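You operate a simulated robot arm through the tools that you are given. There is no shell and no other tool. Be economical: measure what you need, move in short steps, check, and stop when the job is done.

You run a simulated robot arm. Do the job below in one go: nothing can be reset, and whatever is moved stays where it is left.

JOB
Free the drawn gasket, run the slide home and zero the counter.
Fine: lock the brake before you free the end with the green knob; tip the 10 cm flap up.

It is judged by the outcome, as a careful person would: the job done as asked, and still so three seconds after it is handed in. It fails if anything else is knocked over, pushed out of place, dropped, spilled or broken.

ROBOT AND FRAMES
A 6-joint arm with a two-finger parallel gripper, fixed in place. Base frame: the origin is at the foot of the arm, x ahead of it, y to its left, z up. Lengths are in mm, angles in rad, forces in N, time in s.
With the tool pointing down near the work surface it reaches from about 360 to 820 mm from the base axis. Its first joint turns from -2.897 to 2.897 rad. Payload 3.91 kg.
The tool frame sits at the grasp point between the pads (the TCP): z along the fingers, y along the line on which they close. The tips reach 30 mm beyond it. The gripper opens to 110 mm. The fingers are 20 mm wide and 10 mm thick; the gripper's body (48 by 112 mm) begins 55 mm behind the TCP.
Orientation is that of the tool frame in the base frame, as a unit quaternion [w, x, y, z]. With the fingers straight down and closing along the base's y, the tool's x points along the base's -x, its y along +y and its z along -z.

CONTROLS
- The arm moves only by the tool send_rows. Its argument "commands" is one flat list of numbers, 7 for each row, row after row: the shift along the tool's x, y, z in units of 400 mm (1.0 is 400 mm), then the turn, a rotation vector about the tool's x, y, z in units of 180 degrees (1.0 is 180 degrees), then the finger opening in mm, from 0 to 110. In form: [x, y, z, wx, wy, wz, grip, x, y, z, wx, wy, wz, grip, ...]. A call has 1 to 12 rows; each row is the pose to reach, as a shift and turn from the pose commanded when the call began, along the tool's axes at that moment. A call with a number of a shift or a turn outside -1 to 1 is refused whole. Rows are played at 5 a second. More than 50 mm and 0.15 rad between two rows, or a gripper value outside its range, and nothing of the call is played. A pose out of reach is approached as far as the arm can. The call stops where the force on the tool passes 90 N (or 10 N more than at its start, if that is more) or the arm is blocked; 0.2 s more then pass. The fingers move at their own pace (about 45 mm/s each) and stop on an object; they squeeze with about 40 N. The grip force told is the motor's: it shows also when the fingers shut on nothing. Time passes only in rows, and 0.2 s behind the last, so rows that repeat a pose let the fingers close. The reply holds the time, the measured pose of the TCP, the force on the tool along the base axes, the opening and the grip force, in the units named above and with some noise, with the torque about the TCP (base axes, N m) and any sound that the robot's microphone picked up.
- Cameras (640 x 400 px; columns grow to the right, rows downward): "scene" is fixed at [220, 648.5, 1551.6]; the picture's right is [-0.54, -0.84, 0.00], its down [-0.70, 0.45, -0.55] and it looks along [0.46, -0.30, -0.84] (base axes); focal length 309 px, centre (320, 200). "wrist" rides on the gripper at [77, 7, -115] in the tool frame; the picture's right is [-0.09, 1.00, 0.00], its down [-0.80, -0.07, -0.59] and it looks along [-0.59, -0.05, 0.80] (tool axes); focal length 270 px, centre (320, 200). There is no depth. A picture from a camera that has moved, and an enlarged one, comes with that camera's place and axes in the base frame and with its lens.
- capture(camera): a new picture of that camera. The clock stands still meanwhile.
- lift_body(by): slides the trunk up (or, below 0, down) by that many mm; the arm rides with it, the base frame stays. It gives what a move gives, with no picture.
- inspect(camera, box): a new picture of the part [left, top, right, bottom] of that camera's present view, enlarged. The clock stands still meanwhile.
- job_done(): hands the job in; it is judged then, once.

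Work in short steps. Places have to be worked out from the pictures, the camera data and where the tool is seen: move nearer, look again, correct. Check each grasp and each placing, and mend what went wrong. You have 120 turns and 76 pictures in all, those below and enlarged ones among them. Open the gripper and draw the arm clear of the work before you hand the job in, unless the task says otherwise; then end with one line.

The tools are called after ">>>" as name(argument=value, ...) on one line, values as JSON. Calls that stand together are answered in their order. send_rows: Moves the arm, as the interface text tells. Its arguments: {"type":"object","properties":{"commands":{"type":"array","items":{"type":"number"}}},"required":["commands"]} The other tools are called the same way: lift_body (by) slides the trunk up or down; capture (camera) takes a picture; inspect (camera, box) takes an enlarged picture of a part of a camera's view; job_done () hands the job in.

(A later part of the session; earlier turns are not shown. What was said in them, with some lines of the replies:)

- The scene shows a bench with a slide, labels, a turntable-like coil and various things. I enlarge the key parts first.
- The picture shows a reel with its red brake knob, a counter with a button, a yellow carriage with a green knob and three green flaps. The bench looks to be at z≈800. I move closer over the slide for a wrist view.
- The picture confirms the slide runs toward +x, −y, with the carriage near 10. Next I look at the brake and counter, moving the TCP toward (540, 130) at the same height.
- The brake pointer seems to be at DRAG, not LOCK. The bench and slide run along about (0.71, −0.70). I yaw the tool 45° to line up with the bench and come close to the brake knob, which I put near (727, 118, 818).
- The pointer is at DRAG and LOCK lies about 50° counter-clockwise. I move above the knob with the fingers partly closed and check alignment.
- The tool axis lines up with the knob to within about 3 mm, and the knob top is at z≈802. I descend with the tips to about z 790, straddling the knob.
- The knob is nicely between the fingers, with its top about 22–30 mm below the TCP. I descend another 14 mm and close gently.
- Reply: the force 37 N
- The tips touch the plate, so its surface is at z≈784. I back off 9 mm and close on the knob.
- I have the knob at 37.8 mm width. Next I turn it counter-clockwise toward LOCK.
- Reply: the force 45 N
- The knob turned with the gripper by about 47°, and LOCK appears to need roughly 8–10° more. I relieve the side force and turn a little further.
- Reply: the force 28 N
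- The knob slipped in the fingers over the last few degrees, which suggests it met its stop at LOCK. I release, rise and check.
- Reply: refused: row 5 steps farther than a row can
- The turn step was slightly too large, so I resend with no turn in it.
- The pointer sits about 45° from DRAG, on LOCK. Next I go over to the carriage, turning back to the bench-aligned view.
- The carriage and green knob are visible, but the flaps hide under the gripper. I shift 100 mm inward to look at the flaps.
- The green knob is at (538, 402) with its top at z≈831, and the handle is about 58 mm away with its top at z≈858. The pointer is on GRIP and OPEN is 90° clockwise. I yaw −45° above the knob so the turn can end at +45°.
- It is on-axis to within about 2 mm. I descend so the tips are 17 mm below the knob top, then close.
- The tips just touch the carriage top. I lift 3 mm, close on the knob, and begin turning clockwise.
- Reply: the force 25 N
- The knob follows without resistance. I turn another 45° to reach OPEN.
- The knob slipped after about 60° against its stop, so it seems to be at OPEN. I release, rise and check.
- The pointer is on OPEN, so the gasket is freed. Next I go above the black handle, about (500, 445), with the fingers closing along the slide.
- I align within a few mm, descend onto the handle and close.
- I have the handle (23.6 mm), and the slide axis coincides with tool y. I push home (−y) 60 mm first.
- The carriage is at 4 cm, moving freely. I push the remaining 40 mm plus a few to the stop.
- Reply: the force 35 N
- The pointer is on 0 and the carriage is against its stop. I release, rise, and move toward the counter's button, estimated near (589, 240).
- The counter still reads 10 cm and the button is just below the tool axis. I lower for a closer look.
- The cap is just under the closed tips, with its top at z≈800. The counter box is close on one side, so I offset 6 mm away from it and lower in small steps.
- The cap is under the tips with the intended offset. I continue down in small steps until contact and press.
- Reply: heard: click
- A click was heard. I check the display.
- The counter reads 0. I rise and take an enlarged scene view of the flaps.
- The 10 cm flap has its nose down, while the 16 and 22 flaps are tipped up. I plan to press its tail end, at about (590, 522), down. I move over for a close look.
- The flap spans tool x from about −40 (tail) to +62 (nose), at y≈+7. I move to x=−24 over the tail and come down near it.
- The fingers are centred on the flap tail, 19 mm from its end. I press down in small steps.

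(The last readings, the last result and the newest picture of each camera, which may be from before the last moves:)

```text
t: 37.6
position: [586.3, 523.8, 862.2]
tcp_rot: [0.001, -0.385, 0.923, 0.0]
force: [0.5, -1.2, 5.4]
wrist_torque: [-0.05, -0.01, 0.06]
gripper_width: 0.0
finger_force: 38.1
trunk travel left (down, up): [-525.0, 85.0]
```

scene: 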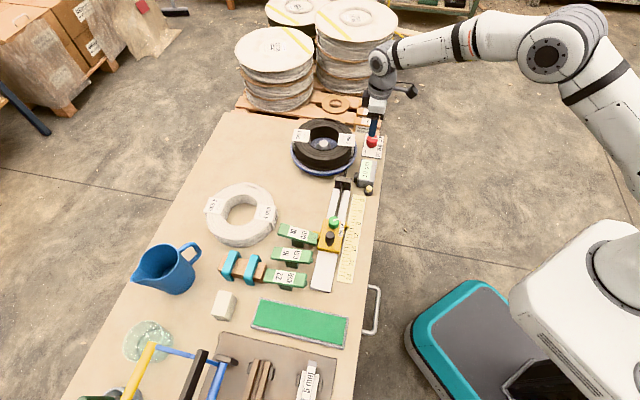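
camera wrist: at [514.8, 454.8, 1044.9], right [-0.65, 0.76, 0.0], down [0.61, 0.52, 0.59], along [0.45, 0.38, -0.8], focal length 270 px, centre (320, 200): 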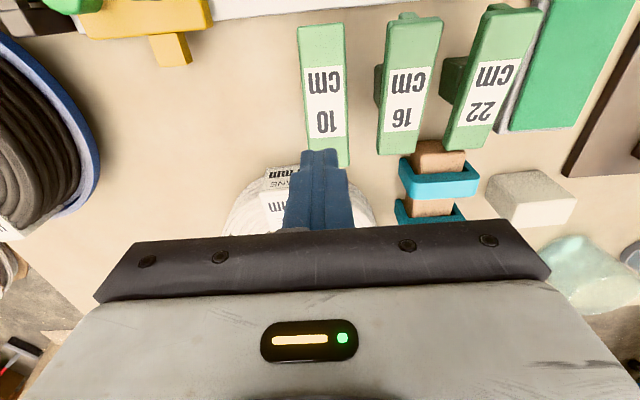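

Light contact at tips z≈832. I keep pressing gently.

>>> send_rows(commands=[0, 0, 0.0075, 0, 0, 0, 0, 0, 0, 0.015, 0, 0, 0, 0, 0, 0, 0.0225, 0, 0, 0, 0, 0, 0, 0.03, 0, 0, 0, 0])

>>> inspect(camera="scene", box=[240, 200, 360, 290])

```text
t: 38.6
position: [586.4, 525.7, 861.8]
tcp_rot: [0.008, -0.386, 0.922, 0.003]
force: [1.2, -4.8, 55.9]
wrist_torque: [-0.51, 0.36, 0.22]
gripper_width: 0.0
finger_force: 37.2
trunk travel left (down, up): [-525.0, 85.0]
```

```text
4.44 times, centred on (300, 245) of scene
camera zoom: at [220.0, 648.5, 1551.6], right [-0.54, -0.84, 0.0], down [-0.7, 0.45, -0.55], along [0.46, -0.3, -0.84], focal length 1374 px, centre (409, 0)
```

zoom: 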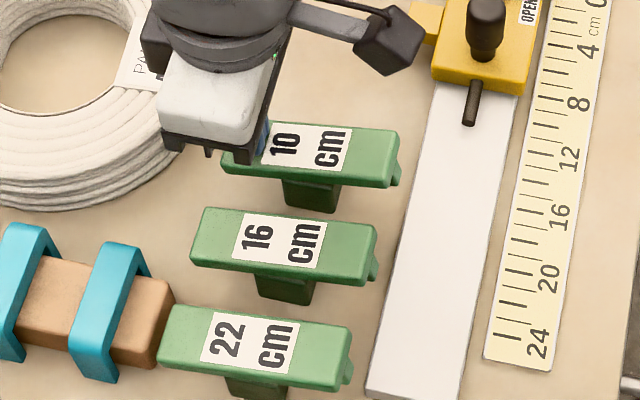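

The flap now matches 16 and 22, nose up. I release, draw back clear, and check that it stays.

>>> send_rows(commands=[0, 0, -0.05, 0, 0, 0, 0, 0, 0, -0.15, 0, 0, 0, 0, 0, 0, -0.25, 0, 0, 0, 0, 0.1, 0, -0.27, 0, 0, 0, 20, 0.2, 0, -0.29, 0, 0, 0, 50, 0.3, -0.02, -0.29, 0, 0, 0, 80, 0.4, -0.04, -0.29, 0, 0, 0, 80, 0.5, -0.06, -0.29, 0, 0, 0, 80, 0.6, -0.08, -0.29, 0, 0, 0, 80, 0.6, -0.08, -0.29, 0, 0, 0, 80])

>>> inspect(camera="scene", box=[210, 170, 390, 300])

>>> inspect(camera="scene", box=[270, 110, 400, 200])

>>> capture(camera="scene")

```text
t: 40.8
position: [440.3, 335.2, 965.5]
tcp_rot: [0.0, -0.386, 0.922, 0.0]
force: [-0.3, -0.5, -1.0]
wrist_torque: [0.04, -0.02, 0.04]
gripper_width: 79.7
finger_force: 0.0
trunk travel left (down, up): [-525.0, 85.0]
```

```text
3.08 times, centred on (300, 235) of scene
camera zoom: at [220.0, 648.5, 1551.6], right [-0.54, -0.84, 0.0], down [-0.7, 0.45, -0.55], along [0.46, -0.3, -0.84], focal length 951 px, centre (382, 92)
```

zoom: 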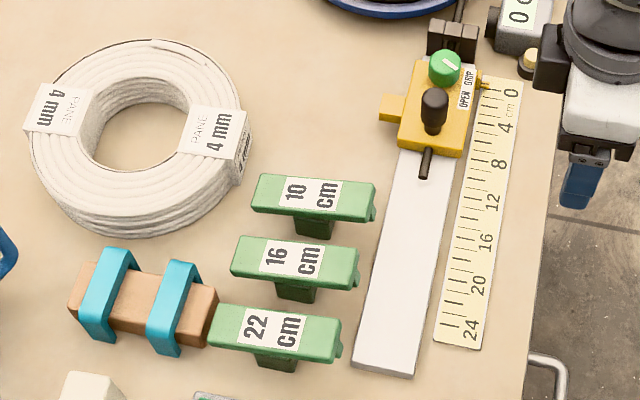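

```text
4.44 times, centred on (335, 155) of scene
camera zoom: at [220.0, 648.5, 1551.6], right [-0.54, -0.84, 0.0], down [-0.7, 0.45, -0.55], along [0.46, -0.3, -0.84], focal length 1374 px, centre (253, 400)
```

zoom: 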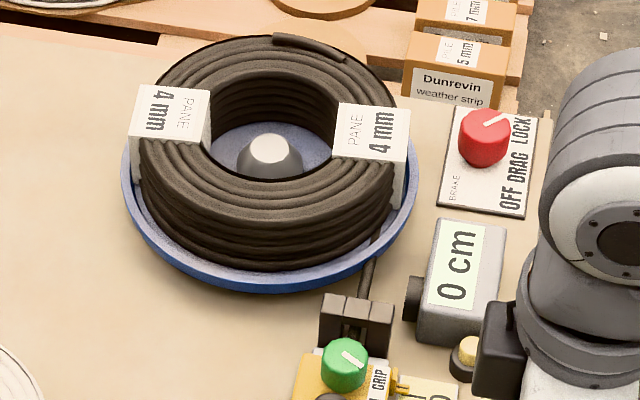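

```text
34 pictures are left
```

scene: 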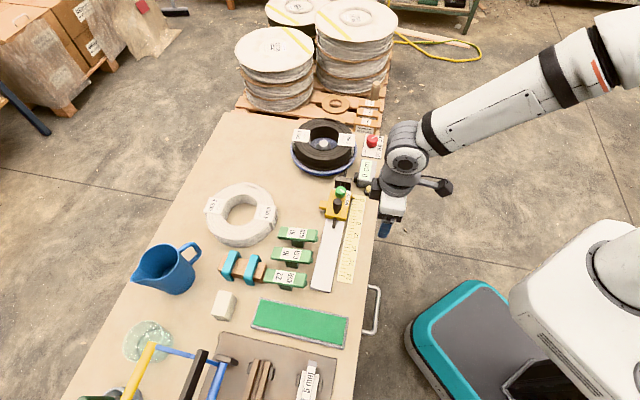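

The brake pointer is at LOCK, the knob is at OPEN and the slide is at 0 against its stop. The counter reads 0 cm, the 10 cm flap stays tipped up, and nothing else has moved. The gripper is open and clear, so I hand in.

>>> job_done()

```text
The job is handed in.
```

The job is done and handed in: brake locked first, gasket end freed at the green knob, slide run home to 0, counter zeroed (reads 0 cm), and the 10 cm flap tipped up.
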